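You operate a simulated robot arm through the tools that you are given. There is no shell and no other tool. Be economical: measure what you need, move in short steps, check, and stop when the job is done.

Carry out the task below with a simulated robot arm. There is one attempt and no reset: what you move stays moved.

TASK
Slide the orange stop to mark 5 and tighten its screw at 3.
Fine: blue driver, one run, back in its holder after; fingers off the turning socket.

Only the result counts: the job must be done as asked and must still hold three seconds after the hand-in. Knocking over, shifting, dropping, spilling or breaking anything else fails it.

THE ROBOT
A 6-joint arm with a two-finger parallel gripper, fixed in place. Base frame: the origin is at the foot of the arm, x ahead of it, y to its left, z up; the work surface is at about z = 0.9. Lengths are in m, angles in degrees, forces in N, time in s.
With the tool pointing down near the work surface it reaches from about 0.24 to 0.66 m from the base axis. Its first joint turns from -66.0 to 66.0 degrees. Payload 2.9 kg.
Tool frame: the origin (TCP) lies between the finger pads and is the grasp point; the fingertips stand 0.03 m ahead of it; z points along the fingers, y is the line along which they close. Largest opening 0.11 m; finger width 0.02, thickness 0.01; the body of the gripper, 0.048 by 0.112 m, starts 0.055 m behind the TCP.
Orientation is that of the tool frame in the base frame, as a unit quaternion [w, x, y, z]. With the fingers straight down and closing along the base's y, the tool's x points along the base's -x, its y along +y and its z along -z.

THE INTERFACE
- The arm moves only by the tool move_arm. Its argument "increments" is a list of rows, each a list of 7 numbers: the opening, from 0 (shut) to 1 (fully open), then the shift along the tool's x, y, z in units of 50 mm (1.0 is 50 mm), then the turn, a rotation vector about the tool's x, y, z in units of 4 degrees (1.0 is 4 degrees). In form: [[hand, x, y, z, wx, wy, wz], ...]. A call has 1 to 12 rows; each row shifts and turns the commanded pose from where the row before left it, along the tool's axes as they then stand. A call with a number of a shift or a turn outside -1 to 1 is refused whole. Each row takes 0.2 s and may step no farther than 0.05 m and 8.6 degrees from the row before; otherwise, or with a gripper value out of range, the whole call is refused. A pose out of reach is approached as far as the arm can. The call stops where the force on the tool passes 70 N (or 10 N more than at its start, if that is more) or the arm is blocked; 0.2 s more then pass. The fingers move at their own pace (about 0.108 m/s each) and stop on an object; they squeeze with about 33 N. The grip force told is the motor's: it shows also when the fingers shut on nothing. Time passes only in rows, and 0.2 s behind the last, so rows that do not move let the fingers close. It gives the time, the measured TCP pose, the force on the tool (base axes), the opening and the grip force at its end, in the units of the frame above (readings bear some noise), with the torque about the TCP (base axes, N m) and any sound that the robot's microphone picked up, and new pictures: "views" is both (left out), scene, wrist or none.
- Cameras (640 x 400 px; columns grow to the right, rows downward): "scene" is fixed at [0.0902, 0.4473, 1.4071]; the picture's right is [-0.61, -0.79, 0.00], its down [-0.34, 0.27, -0.90] and it looks along [0.71, -0.55, -0.44] (base axes); focal length 241 px, centre (320, 200). "wrist" rides on the gripper at [0.072, 0.017, -0.103] in the tool frame; the picture's right is [-0.23, 0.97, 0.00], its down [-0.76, -0.18, -0.62] and it looks along [-0.61, -0.14, 0.78] (tool axes); focal length 222 px, centre (320, 200). There is no depth. A picture from a camera that has moved, and an enlarged one, comes with that camera's place and axes in the base frame and with its lens. The place of the scene camera against the robot may be out by one fixed shift of up to 0.012 m in any direction.
- zoom(camera, box): a new picture of the part [left, top, right, bottom] of that camera's present view, enlarged. It takes no simulated time.
- hand_in(): hands the job in; it is judged then, once.

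Work in short steps. Places have to be worked out from the pictures, the camera data and where the tool is seen: move nearer, look again, correct. Check each grasp and each placing, and mend what went wrong. You have 120 turns and 200 pictures in all, those below and enlarged ones among them. Open the gripper and draw the arm clear of the work before you hand the job in, unless the task says otherwise; then end with one line.

The tools are called after "Request:" as a command line: name --pt "numbers of a row" for each row, then --argument value for the rest, lists and objects as JSON in quotes. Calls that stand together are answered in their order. move_arm: Moves the arm, as the interface text tells. Its arguments: {"type":"object","properties":{"increments":{"type":"array","items":{"type":"array","items":{"type":"number"}}},"views":{"type":"string","enum":["both","scene","wrist","none"]}},"required":["increments"]} The other tools are called the same way: zoom (camera, box) takes an enlarged picture of a part of a camera's view; hand_in () hands the job in.

At the start:

```text
t: 0.0
ee_pos: [0.2779, 0.1525, 1.3253]
orientation: [0.0, 0.0, 1.0, 0.001]
contact_force: [0.4, 0.1, -0.2]
ft_torque: [0.0, 0.03, -0.02]
width: 0.1101
grasp_force: 0.2
```

scene: 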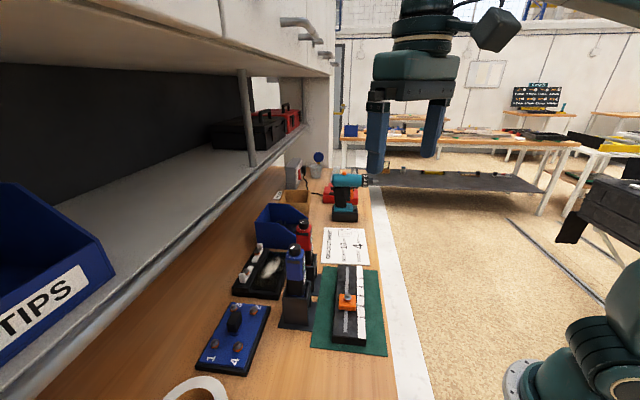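
wrist: 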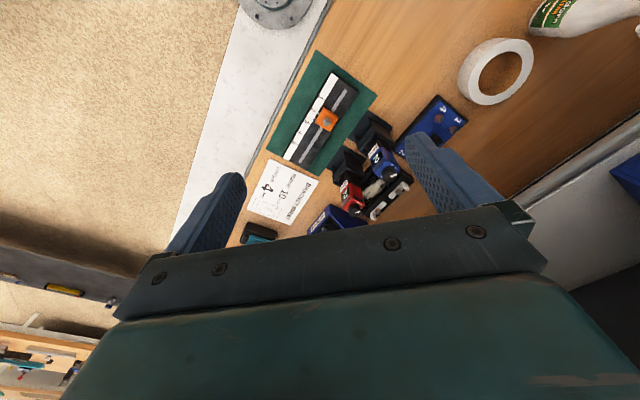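

I zoom in on the work area in both views to identify the parts.

Request:
zoom --camera "scene" --box '[190, 210, 400, 390]'

Request:
zoom --camera "wrist" --box '[230, 40, 480, 240]'

```text
2.22 times, centred on (295, 300) of scene
camera zoom: at [0.0902, 0.4473, 1.4071], right [-0.61, -0.79, 0.0], down [-0.34, 0.27, -0.9], along [0.71, -0.55, -0.44], focal length 535 px, centre (376, -22)
```

zoom: 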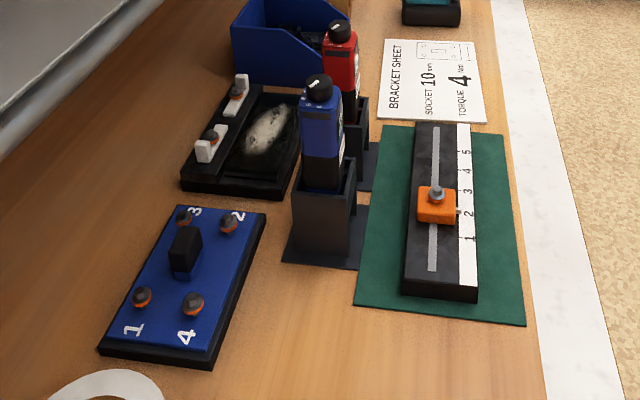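

```text
2.00 times, centred on (355, 140) of wrist
camera zoom: at [0.2072, 0.1693, 1.4281], right [0.23, 0.97, 0.0], down [0.76, -0.18, 0.62], along [0.61, -0.14, -0.78], focal length 444 px, centre (250, 320)
```

zoom: 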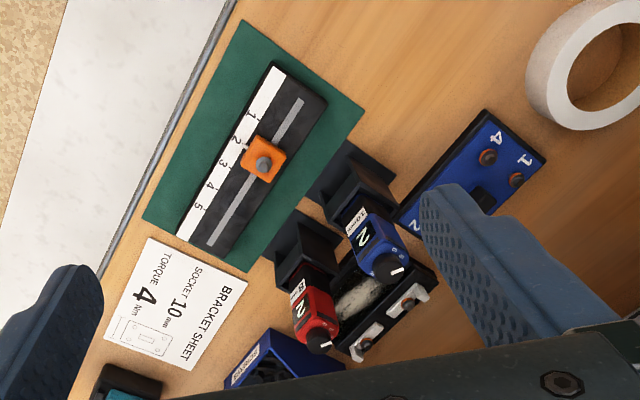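

Both views put the stop near (0.37, 0.148) and the blue driver's top near (0.434, 0.245, 1.10). I zoom in further on the driver's dial and the scale.

Request:
zoom --camera "wrist" --box '[355, 110, 445, 190]'

Request:
zoom --camera "wrist" --box '[300, 60, 380, 175]'

Request:
zoom --camera "scene" --box '[270, 235, 320, 335]'

```text
5.00 times, centred on (400, 150) of wrist
camera zoom: at [0.2072, 0.1693, 1.4281], right [0.23, 0.97, 0.0], down [0.76, -0.18, 0.62], along [0.61, -0.14, -0.78], focal length 1111 px, centre (-80, 450)
```

zoom: 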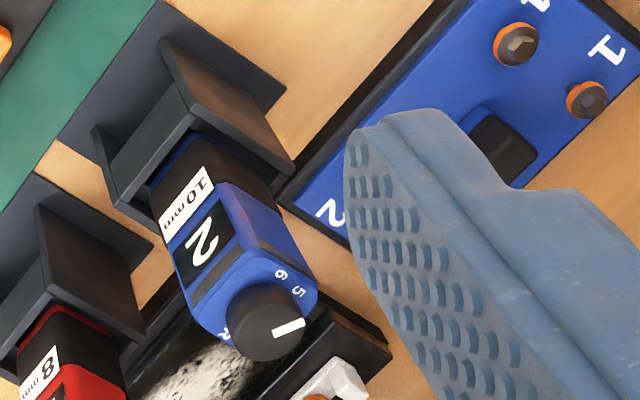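

```text
3.48 times, centred on (340, 118) of wrist
camera zoom: at [0.2072, 0.1693, 1.4281], right [0.23, 0.97, 0.0], down [0.76, -0.18, 0.62], along [0.61, -0.14, -0.78], focal length 773 px, centre (250, 487)
```

zoom: 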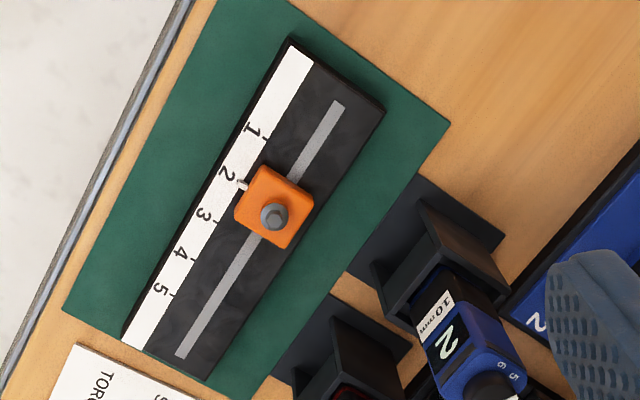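

```text
4.00 times, centred on (295, 285) of scene
camera zoom: at [0.0902, 0.4473, 1.4071], right [-0.61, -0.79, 0.0], down [-0.34, 0.27, -0.9], along [0.71, -0.55, -0.44], focal length 963 px, centre (420, -140)
```

zoom: 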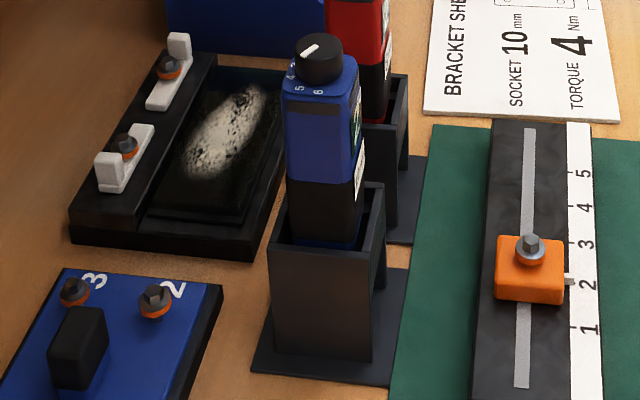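

The driver has a torque knob on top (window shows 2, so it must be turned to 3). I move to bring the wrist camera about 0.25 m from the knob.

Request:
move_arm --pt "1 -0.37 0.55 0.64 0 0 0" --pt "1 -0.37 0.55 0.64 0 0 0" --pt "1 -0.37 0.55 0.64 0 0 0" --pt "1 -0.37 0.55 0.64 0 0 0" --pt "1 0 0 0 0 0 0" --views "both"

```text
t: 1.2
ee_pos: [0.354, 0.2644, 1.1979]
orientation: [0.001, 0.0, 1.0, 0.0]
contact_force: [0.4, 0.3, -0.8]
ft_torque: [0.01, 0.01, 0.04]
width: 0.11
grasp_force: 0.0
camera wrist: at [0.2826, 0.2803, 1.3004], right [0.23, 0.97, 0.0], down [0.76, -0.18, 0.62], along [0.61, -0.14, -0.78], focal length 222 px, centre (320, 200)
```

scene: 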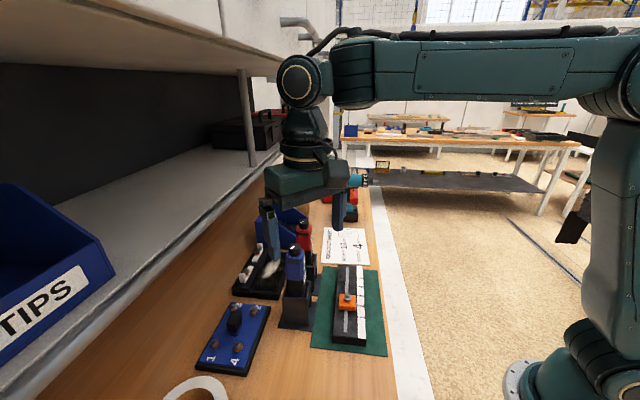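
wrist: 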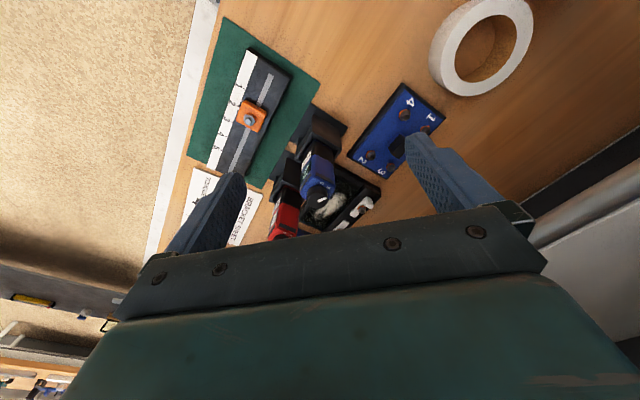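

Request:
zoom --camera "wrist" --box '[280, 140, 360, 220]'

Request:
zoom --camera "wrist" --box '[200, 40, 310, 190]'

```text
5.00 times, centred on (320, 180) of wrist
camera zoom: at [0.2826, 0.2803, 1.3004], right [0.23, 0.97, 0.0], down [0.76, -0.18, 0.62], along [0.61, -0.14, -0.78], focal length 1111 px, centre (320, 300)
```

zoom: 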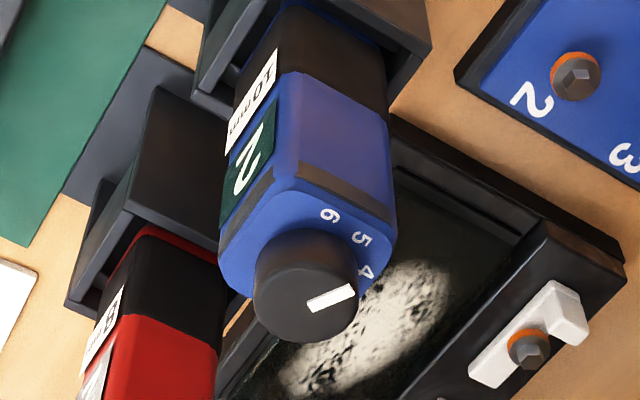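

```text
2.67 times, centred on (255, 115) of wrist
camera zoom: at [0.2826, 0.2803, 1.3004], right [0.23, 0.97, 0.0], down [0.76, -0.18, 0.62], along [0.61, -0.14, -0.78], focal length 592 px, centre (493, 427)
```

zoom: 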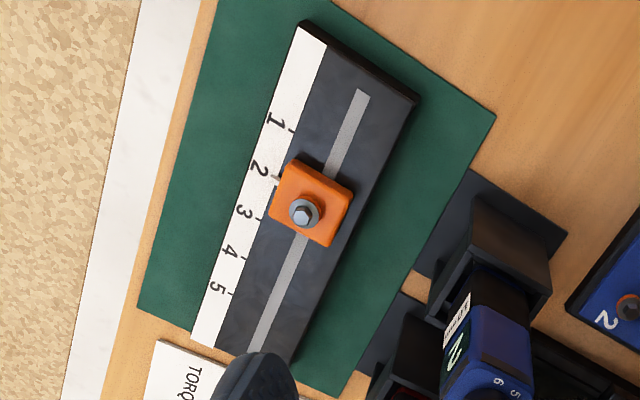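

Knob numbers run 6-5-4… clockwise, but perspective hides where the pointer is. I tilt the tool ~38° to look straight down on the knob from above.

Request:
move_arm --pt "1 -0.73 -0.31 0 0 0 0" --pt "1 -0.73 -0.31 0 0 0 0" --pt "1 0 0 0 0 1 0" --pt "1 0 0 0 0 1 0" --pt "1 0 0 0 0 1 0" --pt "1 0 0 0 0 1 0" --pt "1 0 0 0 0 1 0" --pt "1 0 0 0 0 1 0" --pt "1 0 0 0 0 1 0" --pt "1 0 0 0 0 1 0" --pt "1 0 0 0 0 1 0" --pt "1 0 0 0 0 0.5 0" --views "wrist"

```text
t: 3.8
ee_pos: [0.3796, 0.1997, 1.1312]
orientation: [-0.324, 0.001, 0.946, 0.001]
contact_force: [-0.6, 0.7, 0.1]
ft_torque: [-0.01, 0.01, 0.02]
width: 0.1101
grasp_force: 0.2
out of reach, approached as far as the arm can: row 3, 8, 9, 10, 11, 12
camera wrist: at [0.3861, 0.2164, 1.2562], right [0.18, 0.97, -0.14], down [0.98, -0.18, 0.03], along [0.0, -0.14, -0.99], focal length 222 px, centre (320, 200)
```

wrist: 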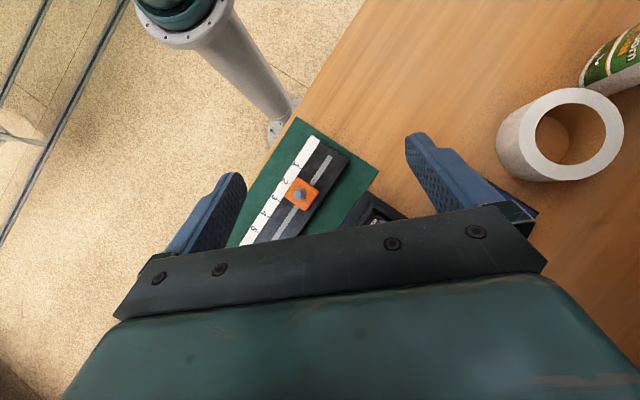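

The tilt hit a reach limit and the arm settled lower, but this gives a vertical view of the rail; I zoom there before backing out.

Request:
zoom --camera "wrist" --box '[230, 115, 390, 245]'

Request:
move_arm --pt "1 0 0 -0.6 0 0 0" --pt "1 0 0 0 0 -1 0" --pt "1 0 0 0 0 -1 0" --pt "1 0 0 0 0 -1 0" --pt "1 0 0 0 0 -1 0" --views "both"

```text
3.08 times, centred on (310, 180) of wrist
camera zoom: at [0.3861, 0.2164, 1.2562], right [0.18, 0.97, -0.14], down [0.98, -0.18, 0.03], along [0.0, -0.14, -0.99], focal length 684 px, centre (351, 262)
```

zoom: 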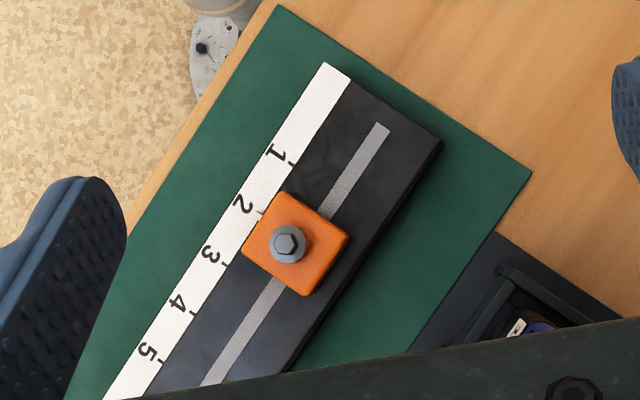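

```text
t: 5.0
ee_pos: [0.382, 0.1883, 1.1335]
orientation: [-0.19, 0.001, 0.982, 0.0]
contact_force: [-0.4, 0.1, 0.1]
ft_torque: [-0.01, 0.02, 0.01]
width: 0.11
grasp_force: 0.0
out of reach, approached as far as the arm can: row 1
camera wrist: at [0.3549, 0.2069, 1.2557], right [0.21, 0.97, -0.09], down [0.94, -0.18, 0.29], along [0.27, -0.14, -0.95], focal length 222 px, centre (320, 200)
```

scene: 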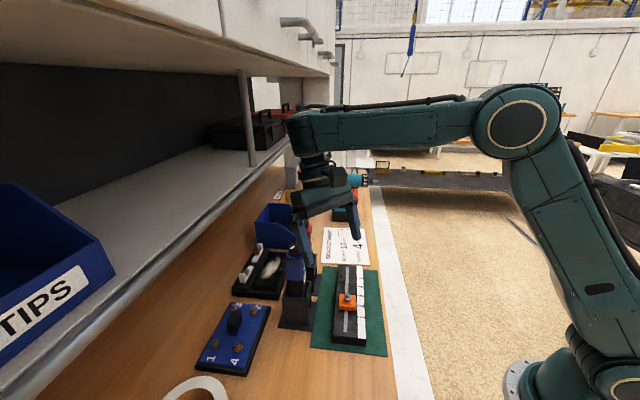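
wrist: 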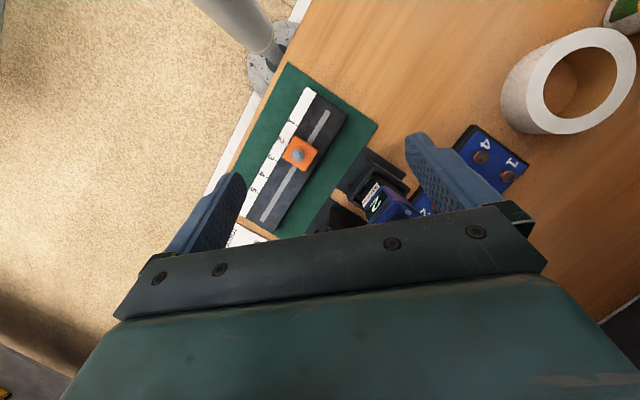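

Triangulating two wrist views, the knob's top centre is at about (0.443, 0.241, 1.095). I return the tool to vertical, rise a bit, then move above the knob for a close view.

Request:
move_arm --pt "1 0 0 0 0 -1 0" --pt "1 0 0 0 0 -1 0" --pt "1 0 0 0 0 -1 0" --pt "1 0 0 0 0 -1 0" --pt "1 0 0 0 0 -1 0" --pt "1 0 0 0 0 -0.5 0" --pt "1 0 0 0 0 0 0" --views "wrist"

```text
t: 6.6
ee_pos: [0.4202, 0.2037, 1.1929]
orientation: [-0.001, 0.0, 1.0, -0.002]
contact_force: [-0.3, 0.7, -0.6]
ft_torque: [-0.02, 0.01, 0.03]
width: 0.1101
grasp_force: 0.0
out of reach, approached as far as the arm can: row 2, 3, 4, 5, 6
camera wrist: at [0.3498, 0.222, 1.2955], right [0.23, 0.97, 0.0], down [0.76, -0.18, 0.62], along [0.61, -0.14, -0.78], focal length 222 px, centre (320, 200)
```

wrist: 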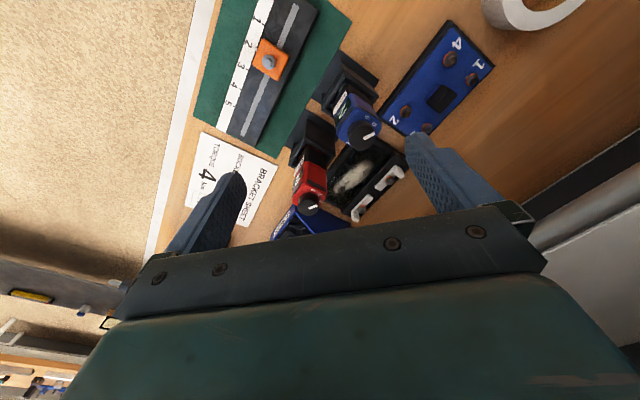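

The arm lags its commanded pose because of the reach limit at this height; going lower should resolve this. I lower 35 mm and read the pose.

Request:
move_arm --pt "1 0 0 0.7 0 0 0" --pt "1 0 0 0 0 0 0" --views "wrist"

Request:
zoom --camera "wrist" --box '[290, 90, 390, 170]'

```text
t: 7.2
ee_pos: [0.4371, 0.2124, 1.1795]
orientation: [-0.002, 0.0, 1.0, -0.001]
contact_force: [-0.1, -0.7, -0.1]
ft_torque: [0.01, 0.01, -0.01]
width: 0.1099
grasp_force: 0.0
out of reach, approached as far as the arm can: row 1
camera wrist: at [0.3659, 0.2294, 1.2828], right [0.23, 0.97, 0.0], down [0.76, -0.18, 0.62], along [0.61, -0.14, -0.78], focal length 222 px, centre (320, 200)
```

wrist: 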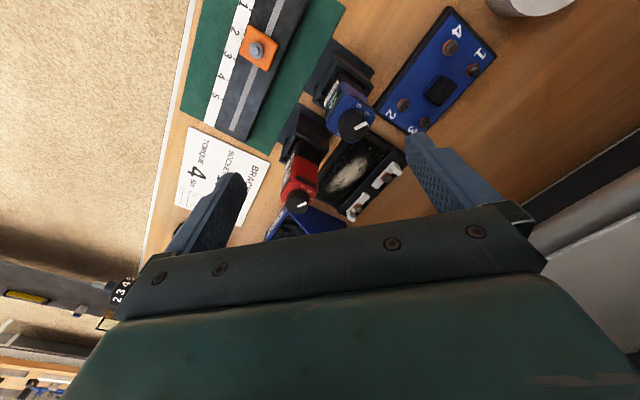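

```text
5.00 times, centred on (340, 130) of wrist
camera zoom: at [0.3659, 0.2294, 1.2828], right [0.23, 0.97, 0.0], down [0.76, -0.18, 0.62], along [0.61, -0.14, -0.78], focal length 1111 px, centre (220, 550)
```

zoom: 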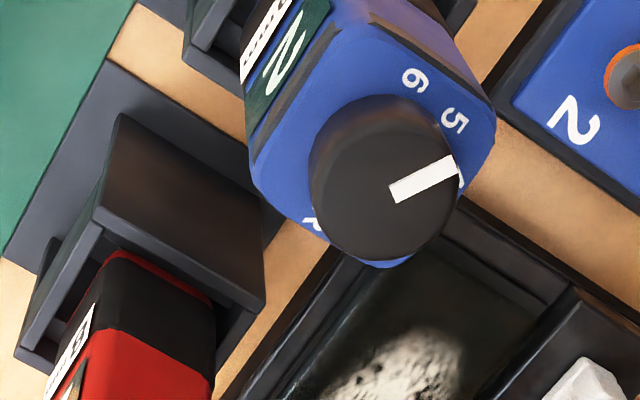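

Pointer seems near 5 while a window on the side says 2; I check the red driver's knob and the blue window for how they relate.

Request:
zoom --camera "wrist" --box '[265, 140, 345, 220]'

Request:
zoom --camera "wrist" --box '[310, 70, 370, 120]'

Request:
zoom --camera "scene" --box '[280, 215, 325, 260]'

```text
5.00 times, centred on (305, 180) of wrist
camera zoom: at [0.3659, 0.2294, 1.2828], right [0.23, 0.97, 0.0], down [0.76, -0.18, 0.62], along [0.61, -0.14, -0.78], focal length 1111 px, centre (395, 300)
```

zoom: 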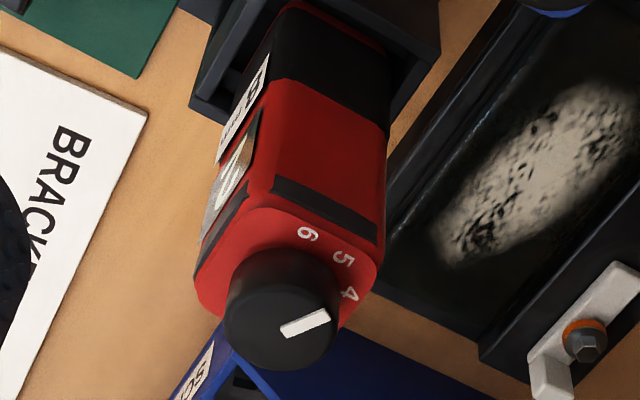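

```text
8.00 times, centred on (340, 95) of wrist
camera zoom: at [0.3659, 0.2294, 1.2828], right [0.23, 0.97, 0.0], down [0.76, -0.18, 0.62], along [0.61, -0.14, -0.78], focal length 1777 px, centre (160, 1040)
```

zoom: 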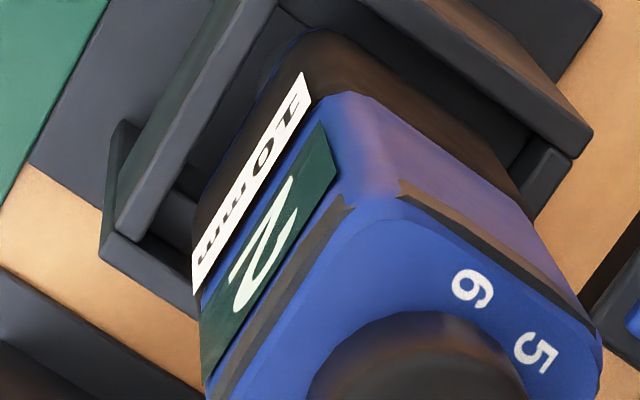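

```text
8.89 times, centred on (302, 238) of scene
camera zoom: at [0.0902, 0.4473, 1.4071], right [-0.61, -0.79, 0.0], down [-0.34, 0.27, -0.9], along [0.71, -0.55, -0.44], focal length 2139 px, centre (476, -133)
```

zoom: 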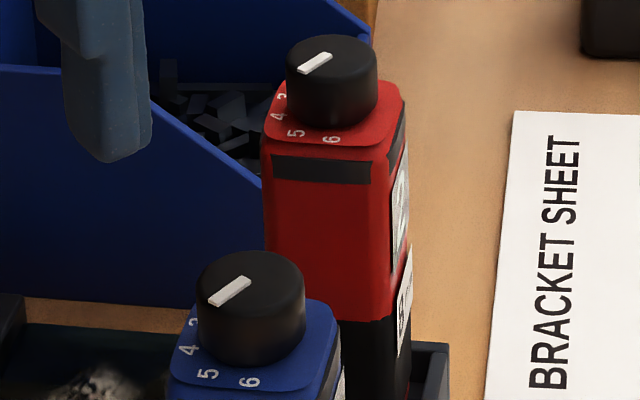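

Window and pointer don't obviously match, so I'll turn the knob and watch the window. Knob: ø25 mm, 16 mm high, top z≈1.095. I lower to z≈1.15 first.

Request:
move_arm --pt "1 0 0 0.6 0 0 0" --pt "1 0 0 0 0 0 0" --views "none"

```text
t: 7.8
ee_pos: [0.4512, 0.2172, 1.1671]
orientation: [-0.001, 0.0, 1.0, -0.001]
contact_force: [-0.2, -0.3, -0.6]
ft_torque: [0.01, 0.04, 0.0]
width: 0.11
grasp_force: 0.1
out of reach, approached as far as the arm can: row 1
```

Still limited; I move slightly inward (−x), left and lower to get the command back within reach.

Request:
move_arm --pt "1 0.3 0.2 0.3 0 0 0" --pt "1 0 0 0 0 0 0" --views "none"

```text
t: 8.4
ee_pos: [0.4443, 0.2338, 1.1659]
orientation: [-0.001, 0.0, 1.0, -0.002]
contact_force: [0.0, -0.1, 0.5]
ft_torque: [-0.01, 0.0, 0.02]
width: 0.1098
grasp_force: 0.0
out of reach, approached as far as the arm can: row 1
```

Continue down about 20 mm; the tips remain above the knob.

Request:
move_arm --pt "1 0 0 0.35 0 0 0" --pt "1 0 0 0 0 0 0" --views "wrist"

```text
t: 9.0
ee_pos: [0.4518, 0.2391, 1.1581]
orientation: [-0.001, 0.0, 1.0, -0.001]
contact_force: [-0.5, 0.0, 0.8]
ft_torque: [-0.02, -0.03, 0.03]
width: 0.11
grasp_force: 0.1
out of reach, approached as far as the arm can: row 1
camera wrist: at [0.3816, 0.2563, 1.2607], right [0.23, 0.97, 0.0], down [0.76, -0.18, 0.62], along [0.61, -0.14, -0.78], focal length 222 px, centre (320, 200)
```

wrist: 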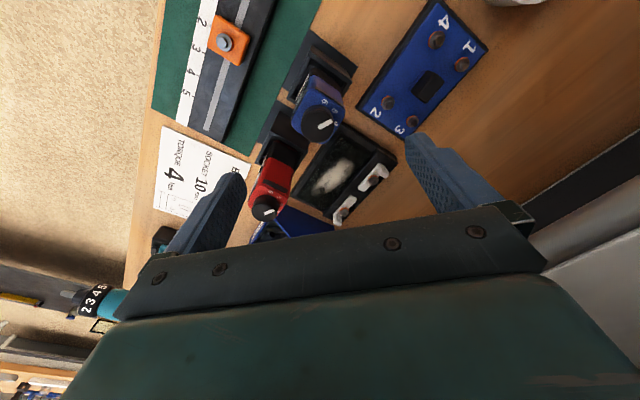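

Pull x back ~10 mm, and lower a bit, checking when the command becomes reachable.

Request:
move_arm --pt "1 0.25 0 0.2 0 0 0" --pt "1 0 0 0 0 0 0" --views "none"

```text
t: 9.6
ee_pos: [0.4492, 0.2445, 1.1575]
orientation: [-0.001, 0.001, 1.0, -0.002]
contact_force: [-0.1, 0.6, 0.6]
ft_torque: [-0.02, 0.03, -0.01]
width: 0.1101
grasp_force: 0.0
out of reach, approached as far as the arm can: row 1
```

Fingers straddle the knob with wide clearance, so I keep descending.

Request:
move_arm --pt "1 0.1 0 0.4 0 0 0" --pt "1 0 0 0 0 0 0" --views "none"

```text
t: 10.2
ee_pos: [0.4555, 0.2509, 1.1501]
orientation: [-0.001, 0.0, 1.0, -0.002]
contact_force: [-0.2, 0.5, 0.5]
ft_torque: [0.01, 0.02, 0.03]
width: 0.11
grasp_force: 0.0
out of reach, approached as far as the arm can: row 1
```

Request:
move_arm --pt "1 0.3 -0.2 0.3 0 0 0" --pt "1 0 0 0 0 0 0" --views "none"

```text
t: 10.8
ee_pos: [0.4611, 0.2361, 1.151]
orientation: [-0.001, 0.0, 1.0, -0.023]
contact_force: [-0.5, 1.0, 0.4]
ft_torque: [-0.04, -0.01, 0.0]
width: 0.1099
grasp_force: 0.0
out of reach, approached as far as the arm can: row 1
```

I keep lowering (x inward) to see the response.

Request:
move_arm --pt "1 0.4 0 0 0 0 0" --pt "1 0 0 0 0 0 0" --views "none"

```text
t: 11.4
ee_pos: [0.4394, 0.2524, 1.1617]
orientation: [-0.001, 0.0, 1.0, -0.002]
contact_force: [-0.4, 0.7, -0.2]
ft_torque: [0.0, -0.02, 0.02]
width: 0.1099
grasp_force: 0.1
out of reach, approached as far as the arm can: row 1
```

Request:
move_arm --pt "1 0.1 -0.2 0.6 0 0 0" --pt "1 0 0 0 0 0 0" --views "none"

```text
t: 12.0
ee_pos: [0.4531, 0.2517, 1.1514]
orientation: [-0.001, 0.0, 1.0, 0.0]
contact_force: [0.1, 0.0, -0.8]
ft_torque: [-0.01, 0.0, 0.0]
width: 0.11
grasp_force: 0.0
out of reach, approached as far as the arm can: row 1
```

Request:
move_arm --pt "1 0.2 0 0.4 0 0 0" --pt "1 0 0 0 0 0 0" --views "none"

```text
t: 12.6
ee_pos: [0.4547, 0.2593, 1.146]
orientation: [-0.002, 0.001, 1.0, -0.001]
contact_force: [-0.1, -0.1, -0.6]
ft_torque: [-0.01, 0.02, 0.01]
width: 0.1099
grasp_force: 0.0
out of reach, approached as far as the arm can: row 1
```

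Dead reckoning of my commands gives about (0.363, 0.223, 1.03), so the arm is stuck on a joint limit rather than out of range. I look at the scene and command back up toward the earlier reachable pose.

Request:
move_arm --pt "1 0 0 -0.9 0 0 0" --pt "1 0 0 -0.9 0 0 0" --pt "1 0 0 -0.9 0 0 0" --pt "1 0 0 -0.6 0 0 0" --pt "1 0 0 0 0 0 0" --views "scene"

```text
t: 13.5
ee_pos: [0.4459, 0.2526, 1.2048]
orientation: [-0.116, 0.098, 0.988, -0.033]
contact_force: [0.5, 0.1, -1.5]
ft_torque: [0.0, 0.03, -0.01]
width: 0.1099
grasp_force: 0.2
out of reach, approached as far as the arm can: row 1, 4
stopped in row 4: the arm was blocked; the commanded pose is now the measured one
```

scene: 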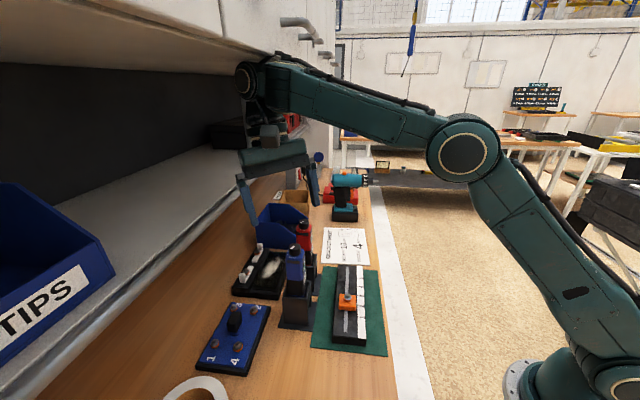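

The wrist link got blocked near the cabinet; the command is now reset to the measured pose. I retreat away from the shelf (toward −x,−y) and then undo the tilt.

Request:
move_arm --pt "1 0.8 -0.5 0 0 0 0" --pt "1 0.8 -0.5 0 0 0 0" --pt "1 0 0 0 -0.24 -0.83 -0.7" --pt "1 0 0 0 -0.24 -0.83 -0.7" --pt "1 0 0 0 -0.24 -0.83 -0.7" --pt "1 0 0 0 -0.24 -0.83 -0.7" --pt "1 0 0 0 0 0 0" --views "scene"

```text
t: 15.1
ee_pos: [0.3616, 0.2192, 1.211]
orientation: [-0.016, 0.001, 1.0, -0.014]
contact_force: [0.1, 0.2, 0.4]
ft_torque: [-0.01, 0.02, 0.05]
width: 0.1099
grasp_force: 0.1
```

scene: 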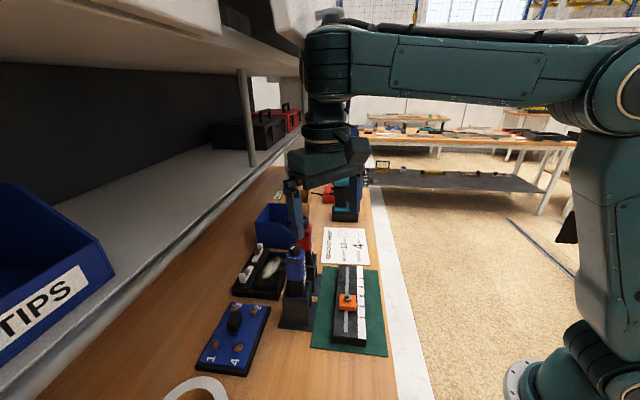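

Arm is back in its original posture at (0.362, 0.219, 1.211). I correct the small tilt, descend to 1.15, then go forward over the knob.

Request:
move_arm --pt "1 0 0 0.6 -0.4 -0.45 0" --pt "1 0 0 0.6 0 0 0" --pt "1 -0.7 0.2 0 0 0 0" --pt "1 -0.7 0.2 0 0 0 0" --pt "1 0 0 0 0 0 0" --views "both"

```text
t: 16.5
ee_pos: [0.4483, 0.2153, 1.222]
orientation: [0.003, 0.045, 0.999, 0.008]
contact_force: [-0.8, -0.4, -0.1]
ft_torque: [0.01, -0.04, -0.02]
width: 0.1101
grasp_force: 0.0
out of reach, approached as far as the arm can: row 1, 2
stopped in row 5: the arm was blocked; the commanded pose is now the measured one
camera wrist: at [0.3775, 0.237, 1.3244], right [0.31, 0.95, 0.02], down [0.74, -0.26, 0.62], along [0.6, -0.18, -0.78], focal length 222 px, centre (320, 200)
```

scene: 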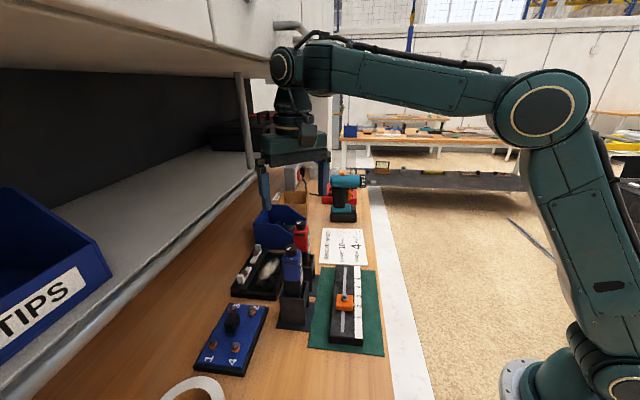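
wrist: 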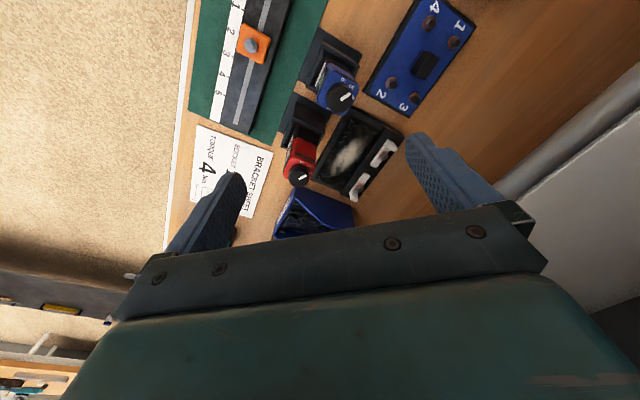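

The wrist joint is touching the cabinet, and the bench appears shifted slightly in the scene view. I back off at once away from the cabinet and look again.

Request:
move_arm --pt "1 0.8 -0.4 0 0 0 0" --pt "1 0.8 -0.4 0 0 0 0" --pt "1 0.8 -0.4 0 0 0 0" --pt "1 0 0 0 0 0 0" --views "scene"

```text
t: 17.5
ee_pos: [0.3422, 0.1807, 1.238]
orientation: [0.0, 0.038, 0.999, 0.006]
contact_force: [-0.3, 0.4, -0.3]
ft_torque: [0.0, 0.03, -0.01]
width: 0.1102
grasp_force: 0.1
out of reach, approached as far as the arm can: row 2, 3
```

scene: 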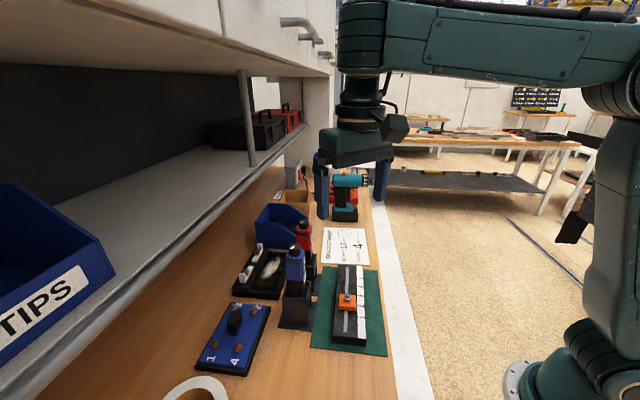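

The scene view is back to normal after retreating. I test whether lower heights are reachable by moving right (−y), away from shelf and driver, and descending.

Request:
move_arm --pt "1 0 -0.9 0 0 0 0" --pt "1 0 -0.9 0 0 0 0" --pt "1 0 -0.4 0.4 0 0 0" --pt "1 0 0 0.6 0 0 0" --pt "1 0 0 0 0 0 0" --views "scene"

```text
t: 18.7
ee_pos: [0.3489, 0.073, 1.2464]
orientation: [0.001, 0.038, 0.999, 0.007]
contact_force: [-0.1, 0.5, 0.0]
ft_torque: [0.02, 0.0, 0.0]
width: 0.11
grasp_force: 0.1
out of reach, approached as far as the arm can: row 1, 2, 3, 4
```

scene: 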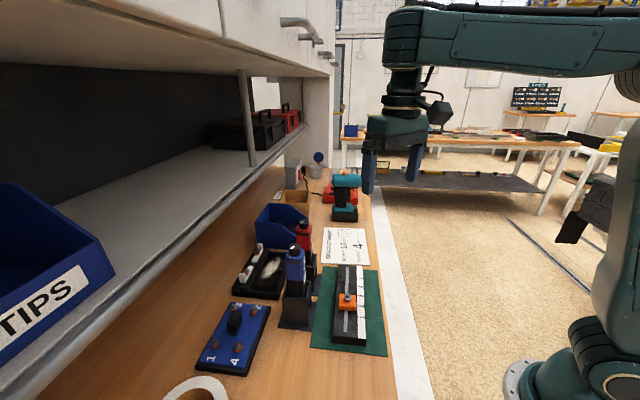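

Still stuck at a curve in height. To find out which joint is limiting, I tilt the tool slightly outward in free space and see whether it can then get lower.

Request:
move_arm --pt "1 0 0 0 0 -1 0" --pt "1 0 0 0 0 -1 0" --pt "1 0 0 0 0 -1 0" --pt "1 0 0 0 0 -1 0" --pt "1 0 0 0 0 0 0" --views "scene"

```text
t: 19.9
ee_pos: [0.3611, 0.0659, 1.2829]
orientation: [0.098, 0.04, 0.994, -0.015]
contact_force: [-0.9, -0.5, 0.2]
ft_torque: [0.0, -0.02, 0.0]
width: 0.1102
grasp_force: 0.1
out of reach, approached as far as the arm can: row 1, 2, 3, 4
```

scene: 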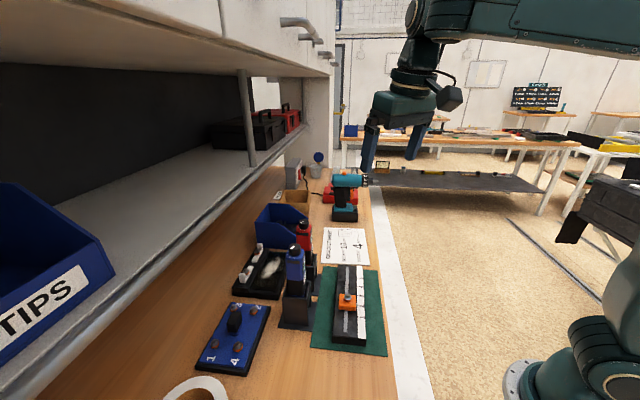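

Tilting outward made it rise, so it's a wrist limit in this posture. I go back up to the start-like region (vertical, z≈1.33) to resynchronise, with views to compare arm posture.

Request:
move_arm --pt "1 0 0 0 0 1 0" --pt "1 0 0 0 0 1 0" --pt "1 0 0 0 0 1 0" --pt "1 0 0 0 0 1 0" --pt "1 0 0 -0.8 0 0 0" --pt "1 0 0 -0.8 0 0 0" --pt "1 0 0 -0.8 0 0 0" --pt "1 0 0 -0.6 0 0 -1" --pt "1 0 0 0 0 0 0" --views "scene"

```text
t: 21.9
ee_pos: [0.3593, 0.0742, 1.3916]
orientation: [0.03, 0.004, 1.0, 0.009]
contact_force: [-0.4, 0.1, 0.1]
ft_torque: [0.04, -0.01, 0.03]
width: 0.1099
grasp_force: 0.0
out of reach, approached as far as the arm can: row 1, 2, 3, 7, 8
```

scene: 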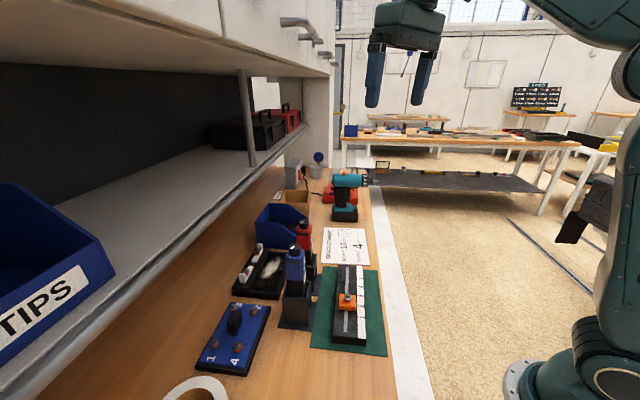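

The command evidently snaps to the reachable pose each time. I try a descent at larger radius (x≈0.5, y≈0) in open space to map where low heights are reachable.

Request:
move_arm --pt "1 -0.7 -0.4 0.5 0 0.8 0" --pt "1 -0.7 -0.4 0.5 0 0 0" --pt "1 -0.7 -0.4 0.5 0 0 0" --pt "1 -0.7 -0.4 0.5 0 0 0" --pt "1 0 0 0 0 0 0" --views "scene"

Request:
move_arm --pt "1 0 0 0.8 0 0 0" --pt "1 0 0 0.8 0 0 0" --pt "1 0 0 0.8 0 0 0" --pt "1 0 0 0 0 0 0" --views "scene"

```text
t: 23.1
ee_pos: [0.4994, -0.0078, 1.2879]
orientation: [0.0, 0.004, 1.0, 0.009]
contact_force: [0.1, 0.2, 0.5]
ft_torque: [0.01, 0.02, 0.01]
width: 0.11
grasp_force: 0.0
out of reach, approached as far as the arm can: row 1
```

scene: 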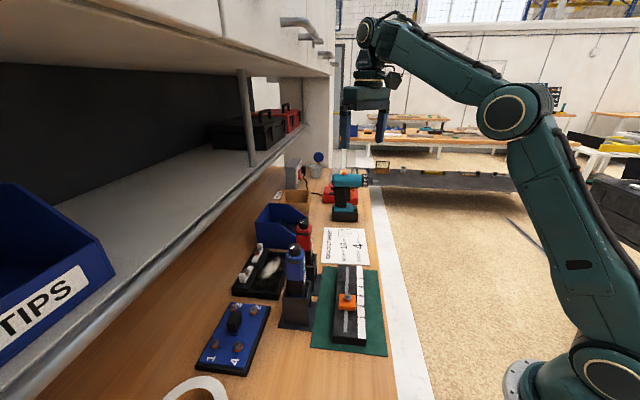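

```text
t: 24.1
ee_pos: [0.5017, -0.0024, 1.1688]
orientation: [-0.001, -0.003, 1.0, 0.009]
contact_force: [-1.0, -1.1, 1.1]
ft_torque: [0.03, -0.06, -0.04]
width: 0.1099
grasp_force: 0.0
```

scene: 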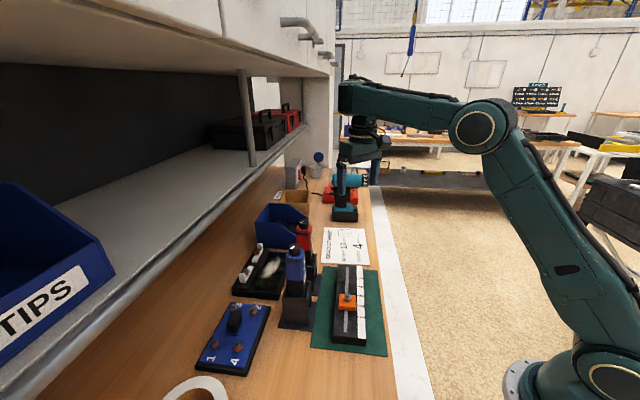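

Descending works here. I continue downward.

Request:
move_arm --pt "1 0 0 0.8 0 0 0" --pt "1 0 0 0.8 0 0 0" --pt "1 0 0 0 0 0 0" --views "scene"

```text
t: 24.9
ee_pos: [0.5412, -0.0031, 1.1275]
orientation: [-0.002, 0.004, 1.0, 0.01]
contact_force: [-0.3, -0.3, -0.4]
ft_torque: [0.01, 0.0, 0.0]
width: 0.1098
grasp_force: 0.1
out of reach, approached as far as the arm can: row 1, 2
```

scene: 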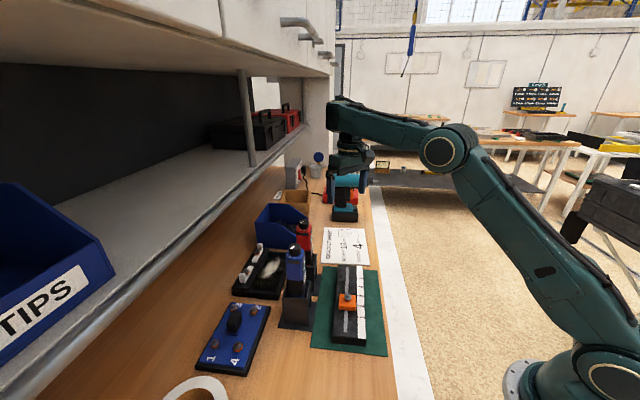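

I zoom on the wrist mechanism to understand which joint is limiting.

Request:
zoom --camera "scene" --box '[310, 80, 480, 200]'

```text
3.33 times, centred on (395, 140) of scene
camera zoom: at [0.0902, 0.4473, 1.4071], right [-0.61, -0.79, 0.0], down [-0.34, 0.27, -0.9], along [0.71, -0.55, -0.44], focal length 802 px, centre (70, 400)
```

zoom: 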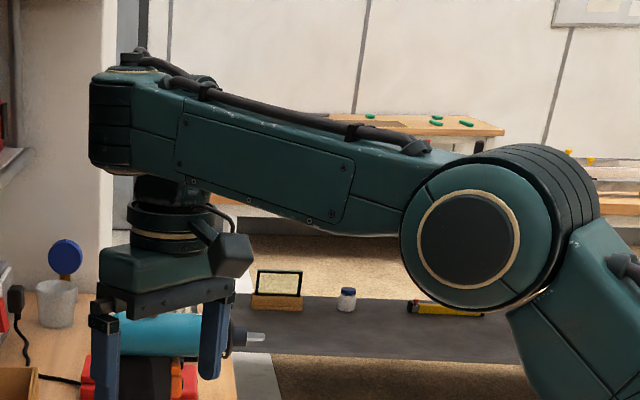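

I raise back to the earlier pose to compare the wrist posture there.

Request:
move_arm --pt "1 0.4 0 -0.8 0 0 0" --pt "1 0.4 0 -0.8 0 0 0" --pt "1 0 0 -0.8 0 0 0" --pt "1 0 0 -0.8 0 0 0" --pt "1 0 0 0 0 0 0" --views "none"

Request:
zoom --camera "scene" --box '[310, 0, 580, 180]'

Request:
move_arm --pt "1 0 0 0.8 0 0 0" --pt "1 0 0 0.6 0 0 0" --pt "1 0 0 0 0 0 0" --views "none"

Request:
zoom --camera "scene" --box '[310, 20, 550, 180]'

```text
t: 26.1
ee_pos: [0.5007, -0.007, 1.2877]
orientation: [0.0, 0.004, 1.0, 0.01]
contact_force: [0.7, -0.7, -0.7]
ft_torque: [0.01, 0.02, 0.0]
width: 0.1102
grasp_force: 0.1
```

```text
2.22 times, centred on (445, 90) of scene
camera zoom: at [0.0902, 0.4472, 1.4071], right [-0.61, -0.79, 0.0], down [-0.34, 0.27, -0.9], along [0.71, -0.55, -0.44], focal length 535 px, centre (42, 444)
```

zoom: 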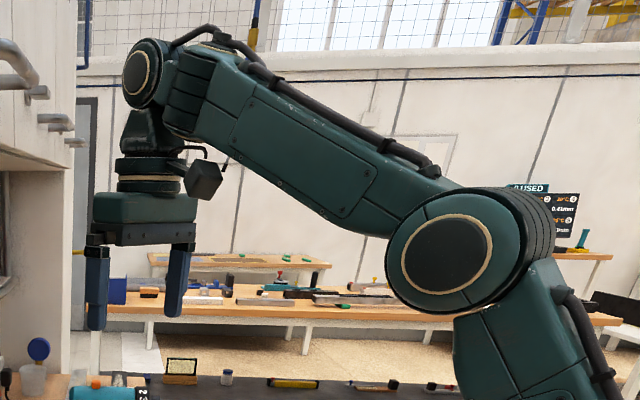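

```text
t: 26.9
ee_pos: [0.4997, -0.0036, 1.2182]
orientation: [0.0, 0.004, 1.0, 0.01]
contact_force: [1.3, 0.4, -0.4]
ft_torque: [0.03, -0.01, 0.02]
width: 0.1098
grasp_force: 0.0
```

```text
2.50 times, centred on (430, 100) of scene
camera zoom: at [0.0902, 0.4473, 1.4071], right [-0.61, -0.79, 0.0], down [-0.34, 0.27, -0.9], along [0.71, -0.55, -0.44], focal length 602 px, centre (45, 450)
```

zoom: 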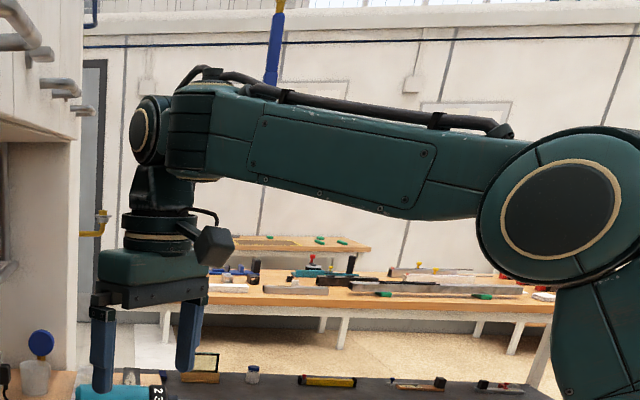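

This reveals a wrist singularity: when the forearm is level, the J4 axis aligns with the vertical tool and the solver sticks. I'll go around it with a ~11° sideways tool tilt while descending, then straighten.

Request:
move_arm --pt "1 0 0 0 0.9 0 0" --pt "1 0 0 0 0.9 0 0" --pt "1 0 0 0 0.9 0 0" --pt "1 0 0.1 0.5 0 0 0" --pt "1 0 0.1 0.5 0 0 0" --pt "1 0 0.1 0.5 0 0 0" --pt "1 0 0.1 0.5 0 0 0" --pt "1 0 0.1 0.5 0 0 0" --pt "1 0 0.1 0.5 0 0 0" --pt "1 0 0 0 0 0 0" --views "scene"

```text
t: 29.1
ee_pos: [0.548, 0.0287, 1.1101]
orientation: [-0.011, 0.004, 1.0, -0.02]
contact_force: [0.1, -0.9, -0.5]
ft_torque: [-0.01, 0.0, 0.01]
width: 0.1098
grasp_force: 0.0
out of reach, approached as far as the arm can: row 1, 3, 6, 7, 8, 9
```

scene: 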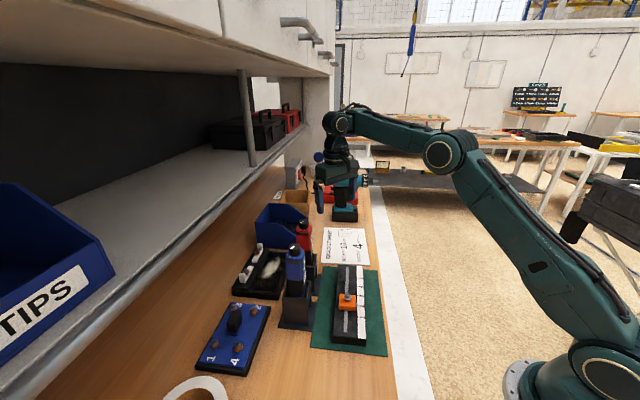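

The positive sideways tilt was not attained. I raise a bit and try the opposite tilt.

Request:
move_arm --pt "1 0.4 0 -0.6 0 0 0" --pt "1 0.4 0 -0.6 0 0 0" --pt "1 0 0 -0.4 0 0 0" --pt "1 0 0 0 -0.9 0 0" --pt "1 0 0 0 -0.9 0 0" --pt "1 0 0 0 -0.9 0 0" --pt "1 0 0 0 0 0 0" --views "none"

Request:
zoom --camera "scene" --box '[290, 20, 530, 180]'

```text
t: 30.7
ee_pos: [0.5093, 0.0054, 1.179]
orientation: [-0.001, 0.003, 1.0, 0.015]
contact_force: [0.5, 0.1, 0.5]
ft_torque: [0.05, 0.02, 0.0]
width: 0.1097
grasp_force: 0.0
out of reach, approached as far as the arm can: row 4, 5, 6
```

```text
2.50 times, centred on (410, 100) of scene
camera zoom: at [0.0902, 0.4472, 1.4071], right [-0.61, -0.79, 0.0], down [-0.34, 0.27, -0.9], along [0.71, -0.55, -0.44], focal length 602 px, centre (95, 450)
```

zoom: 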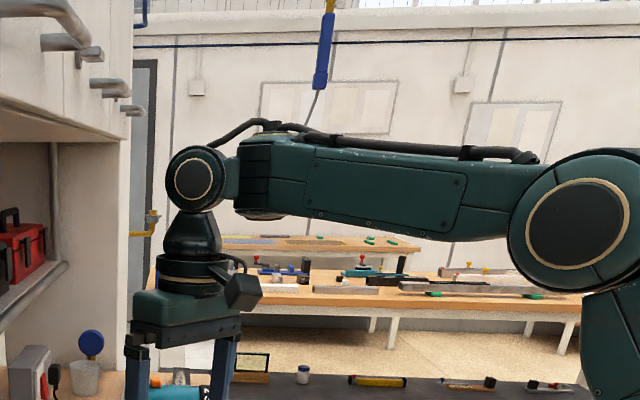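

Now the J5 axis is lateral (J4 near 0), so pitch is free. I try descending straight from here, in small steps.

Request:
move_arm --pt "1 0 0 0.5 0 0 0" --pt "1 0 0 0.5 0 0 0" --pt "1 0 0 0.5 0 0 0" --pt "1 0 0 0.5 0 0 0" --pt "1 0 0 0 0 0 0" --views "scene"

```text
t: 31.9
ee_pos: [0.5096, 0.0104, 1.0791]
orientation: [-0.001, 0.003, 1.0, 0.014]
contact_force: [0.5, -0.7, 0.5]
ft_torque: [0.02, -0.01, -0.01]
width: 0.1099
grasp_force: 0.1
```

scene: 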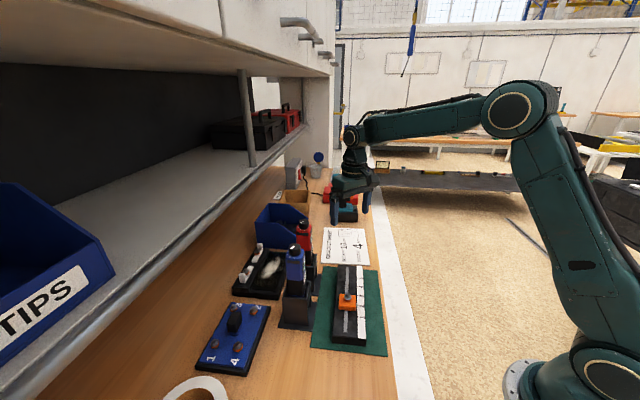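

Past the singularity now, with the forearm sloping down. I rise to z≈1.13 and move across over the knob with a narrower opening (~60 mm).

Request:
move_arm --pt "0.55 0 0 -1 0.4 0 0" --pt "0.55 0.268 0.924 0 0 0 0" --pt "0.55 0.268 0.924 0 0 0 0" --pt "0.55 0.268 0.924 0 0 0 0" --pt "0.55 0.268 0.8 0 0 0 0" --pt "0.55 0 0 0 0 0 0" --views "both"

```text
t: 33.3
ee_pos: [0.4571, 0.1862, 1.1314]
orientation: [-0.002, 0.003, 1.0, 0.001]
contact_force: [-0.8, 0.0, -0.1]
ft_torque: [-0.05, 0.0, 0.02]
width: 0.0605
grasp_force: 0.0
camera wrist: at [0.3865, 0.2036, 1.2345], right [0.23, 0.97, 0.0], down [0.76, -0.18, 0.62], along [0.6, -0.14, -0.78], focal length 222 px, centre (320, 200)
```

scene: 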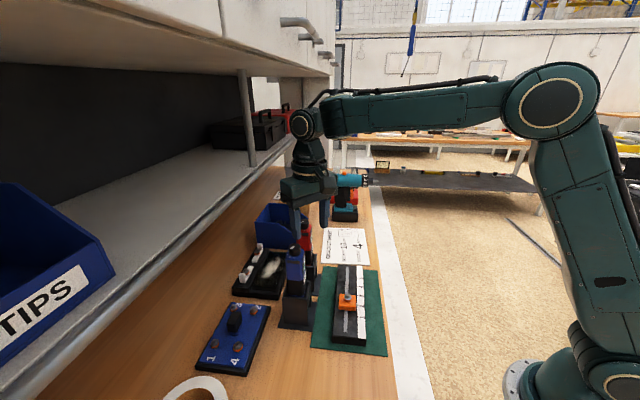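
wrist: 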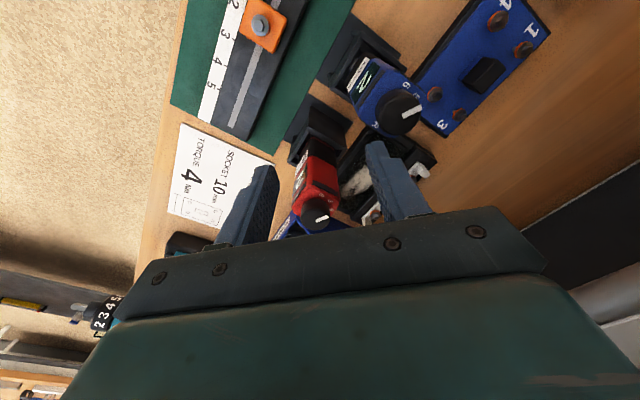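

Good, controllable here. I zoom on the blue driver's window, dial numbers and knob.

Request:
zoom --camera "wrist" --box '[330, 40, 450, 140]'

```text
4.00 times, centred on (390, 90) of wrist
camera zoom: at [0.3865, 0.2036, 1.2345], right [0.23, 0.97, 0.0], down [0.76, -0.18, 0.62], along [0.6, -0.14, -0.78], focal length 888 px, centre (40, 640)
```

zoom: 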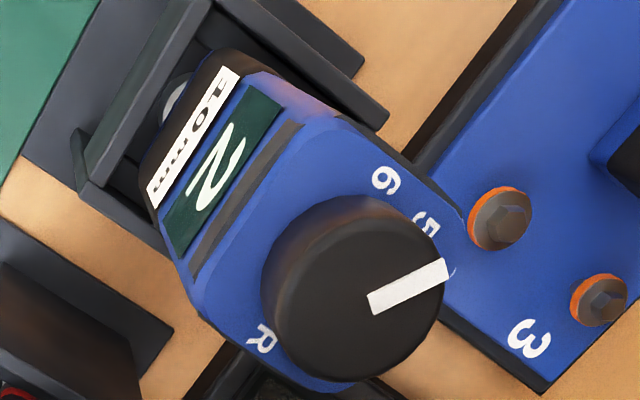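

Reading the dial: positions R,1…6 at ~36° spacing; pointer near 5, knob axis about (0.4425, 0.242). I centre over the knob and pre-rotate −32° (counter-clockwise) so there's room to turn clockwise.

Request:
move_arm --pt "0.55 0.145 0.558 -0.1 0 0 0" --pt "0.55 0.145 0.558 0 0 0 0" --pt "0.55 0 0 0 0 0 -1" --pt "0.55 0 0 0 0 0 -1" --pt "0.55 0 0 0 0 0 -1" --pt "0.55 0 0 0 0 0 -1" --pt "0.55 0 0 0 0 0 -1" --pt "0.55 0 0 0 0 0 -1" --pt "0.55 0 0 0 0 0 -1" --pt "0.55 0 0 0 0 0 -1" --pt "0.55 0 0 0 0 0 0" --views "both"

```text
t: 35.7
ee_pos: [0.4416, 0.2422, 1.1339]
orientation: [-0.002, -0.273, 0.962, 0.002]
contact_force: [-0.6, 0.5, 0.2]
ft_torque: [0.03, 0.04, -0.01]
width: 0.0604
grasp_force: 0.0
camera wrist: at [0.3731, 0.2193, 1.2376], right [-0.32, 0.95, 0.0], down [0.74, 0.25, 0.62], along [0.59, 0.2, -0.78], focal length 222 px, centre (320, 200)
```

scene: 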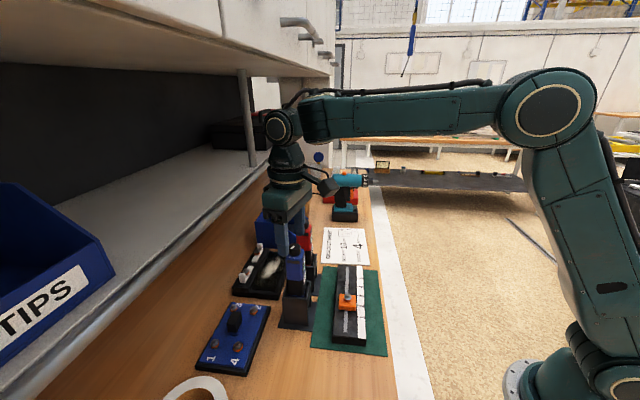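
wrist: 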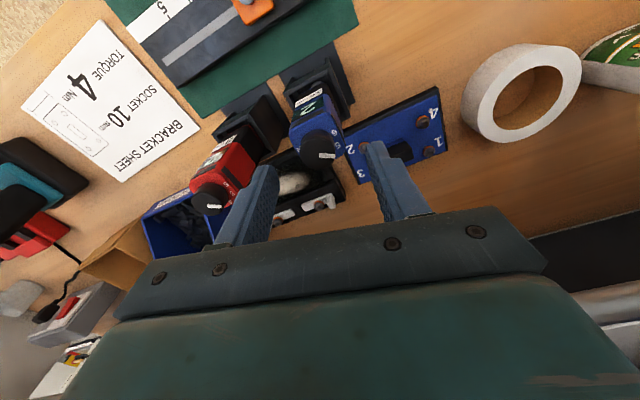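

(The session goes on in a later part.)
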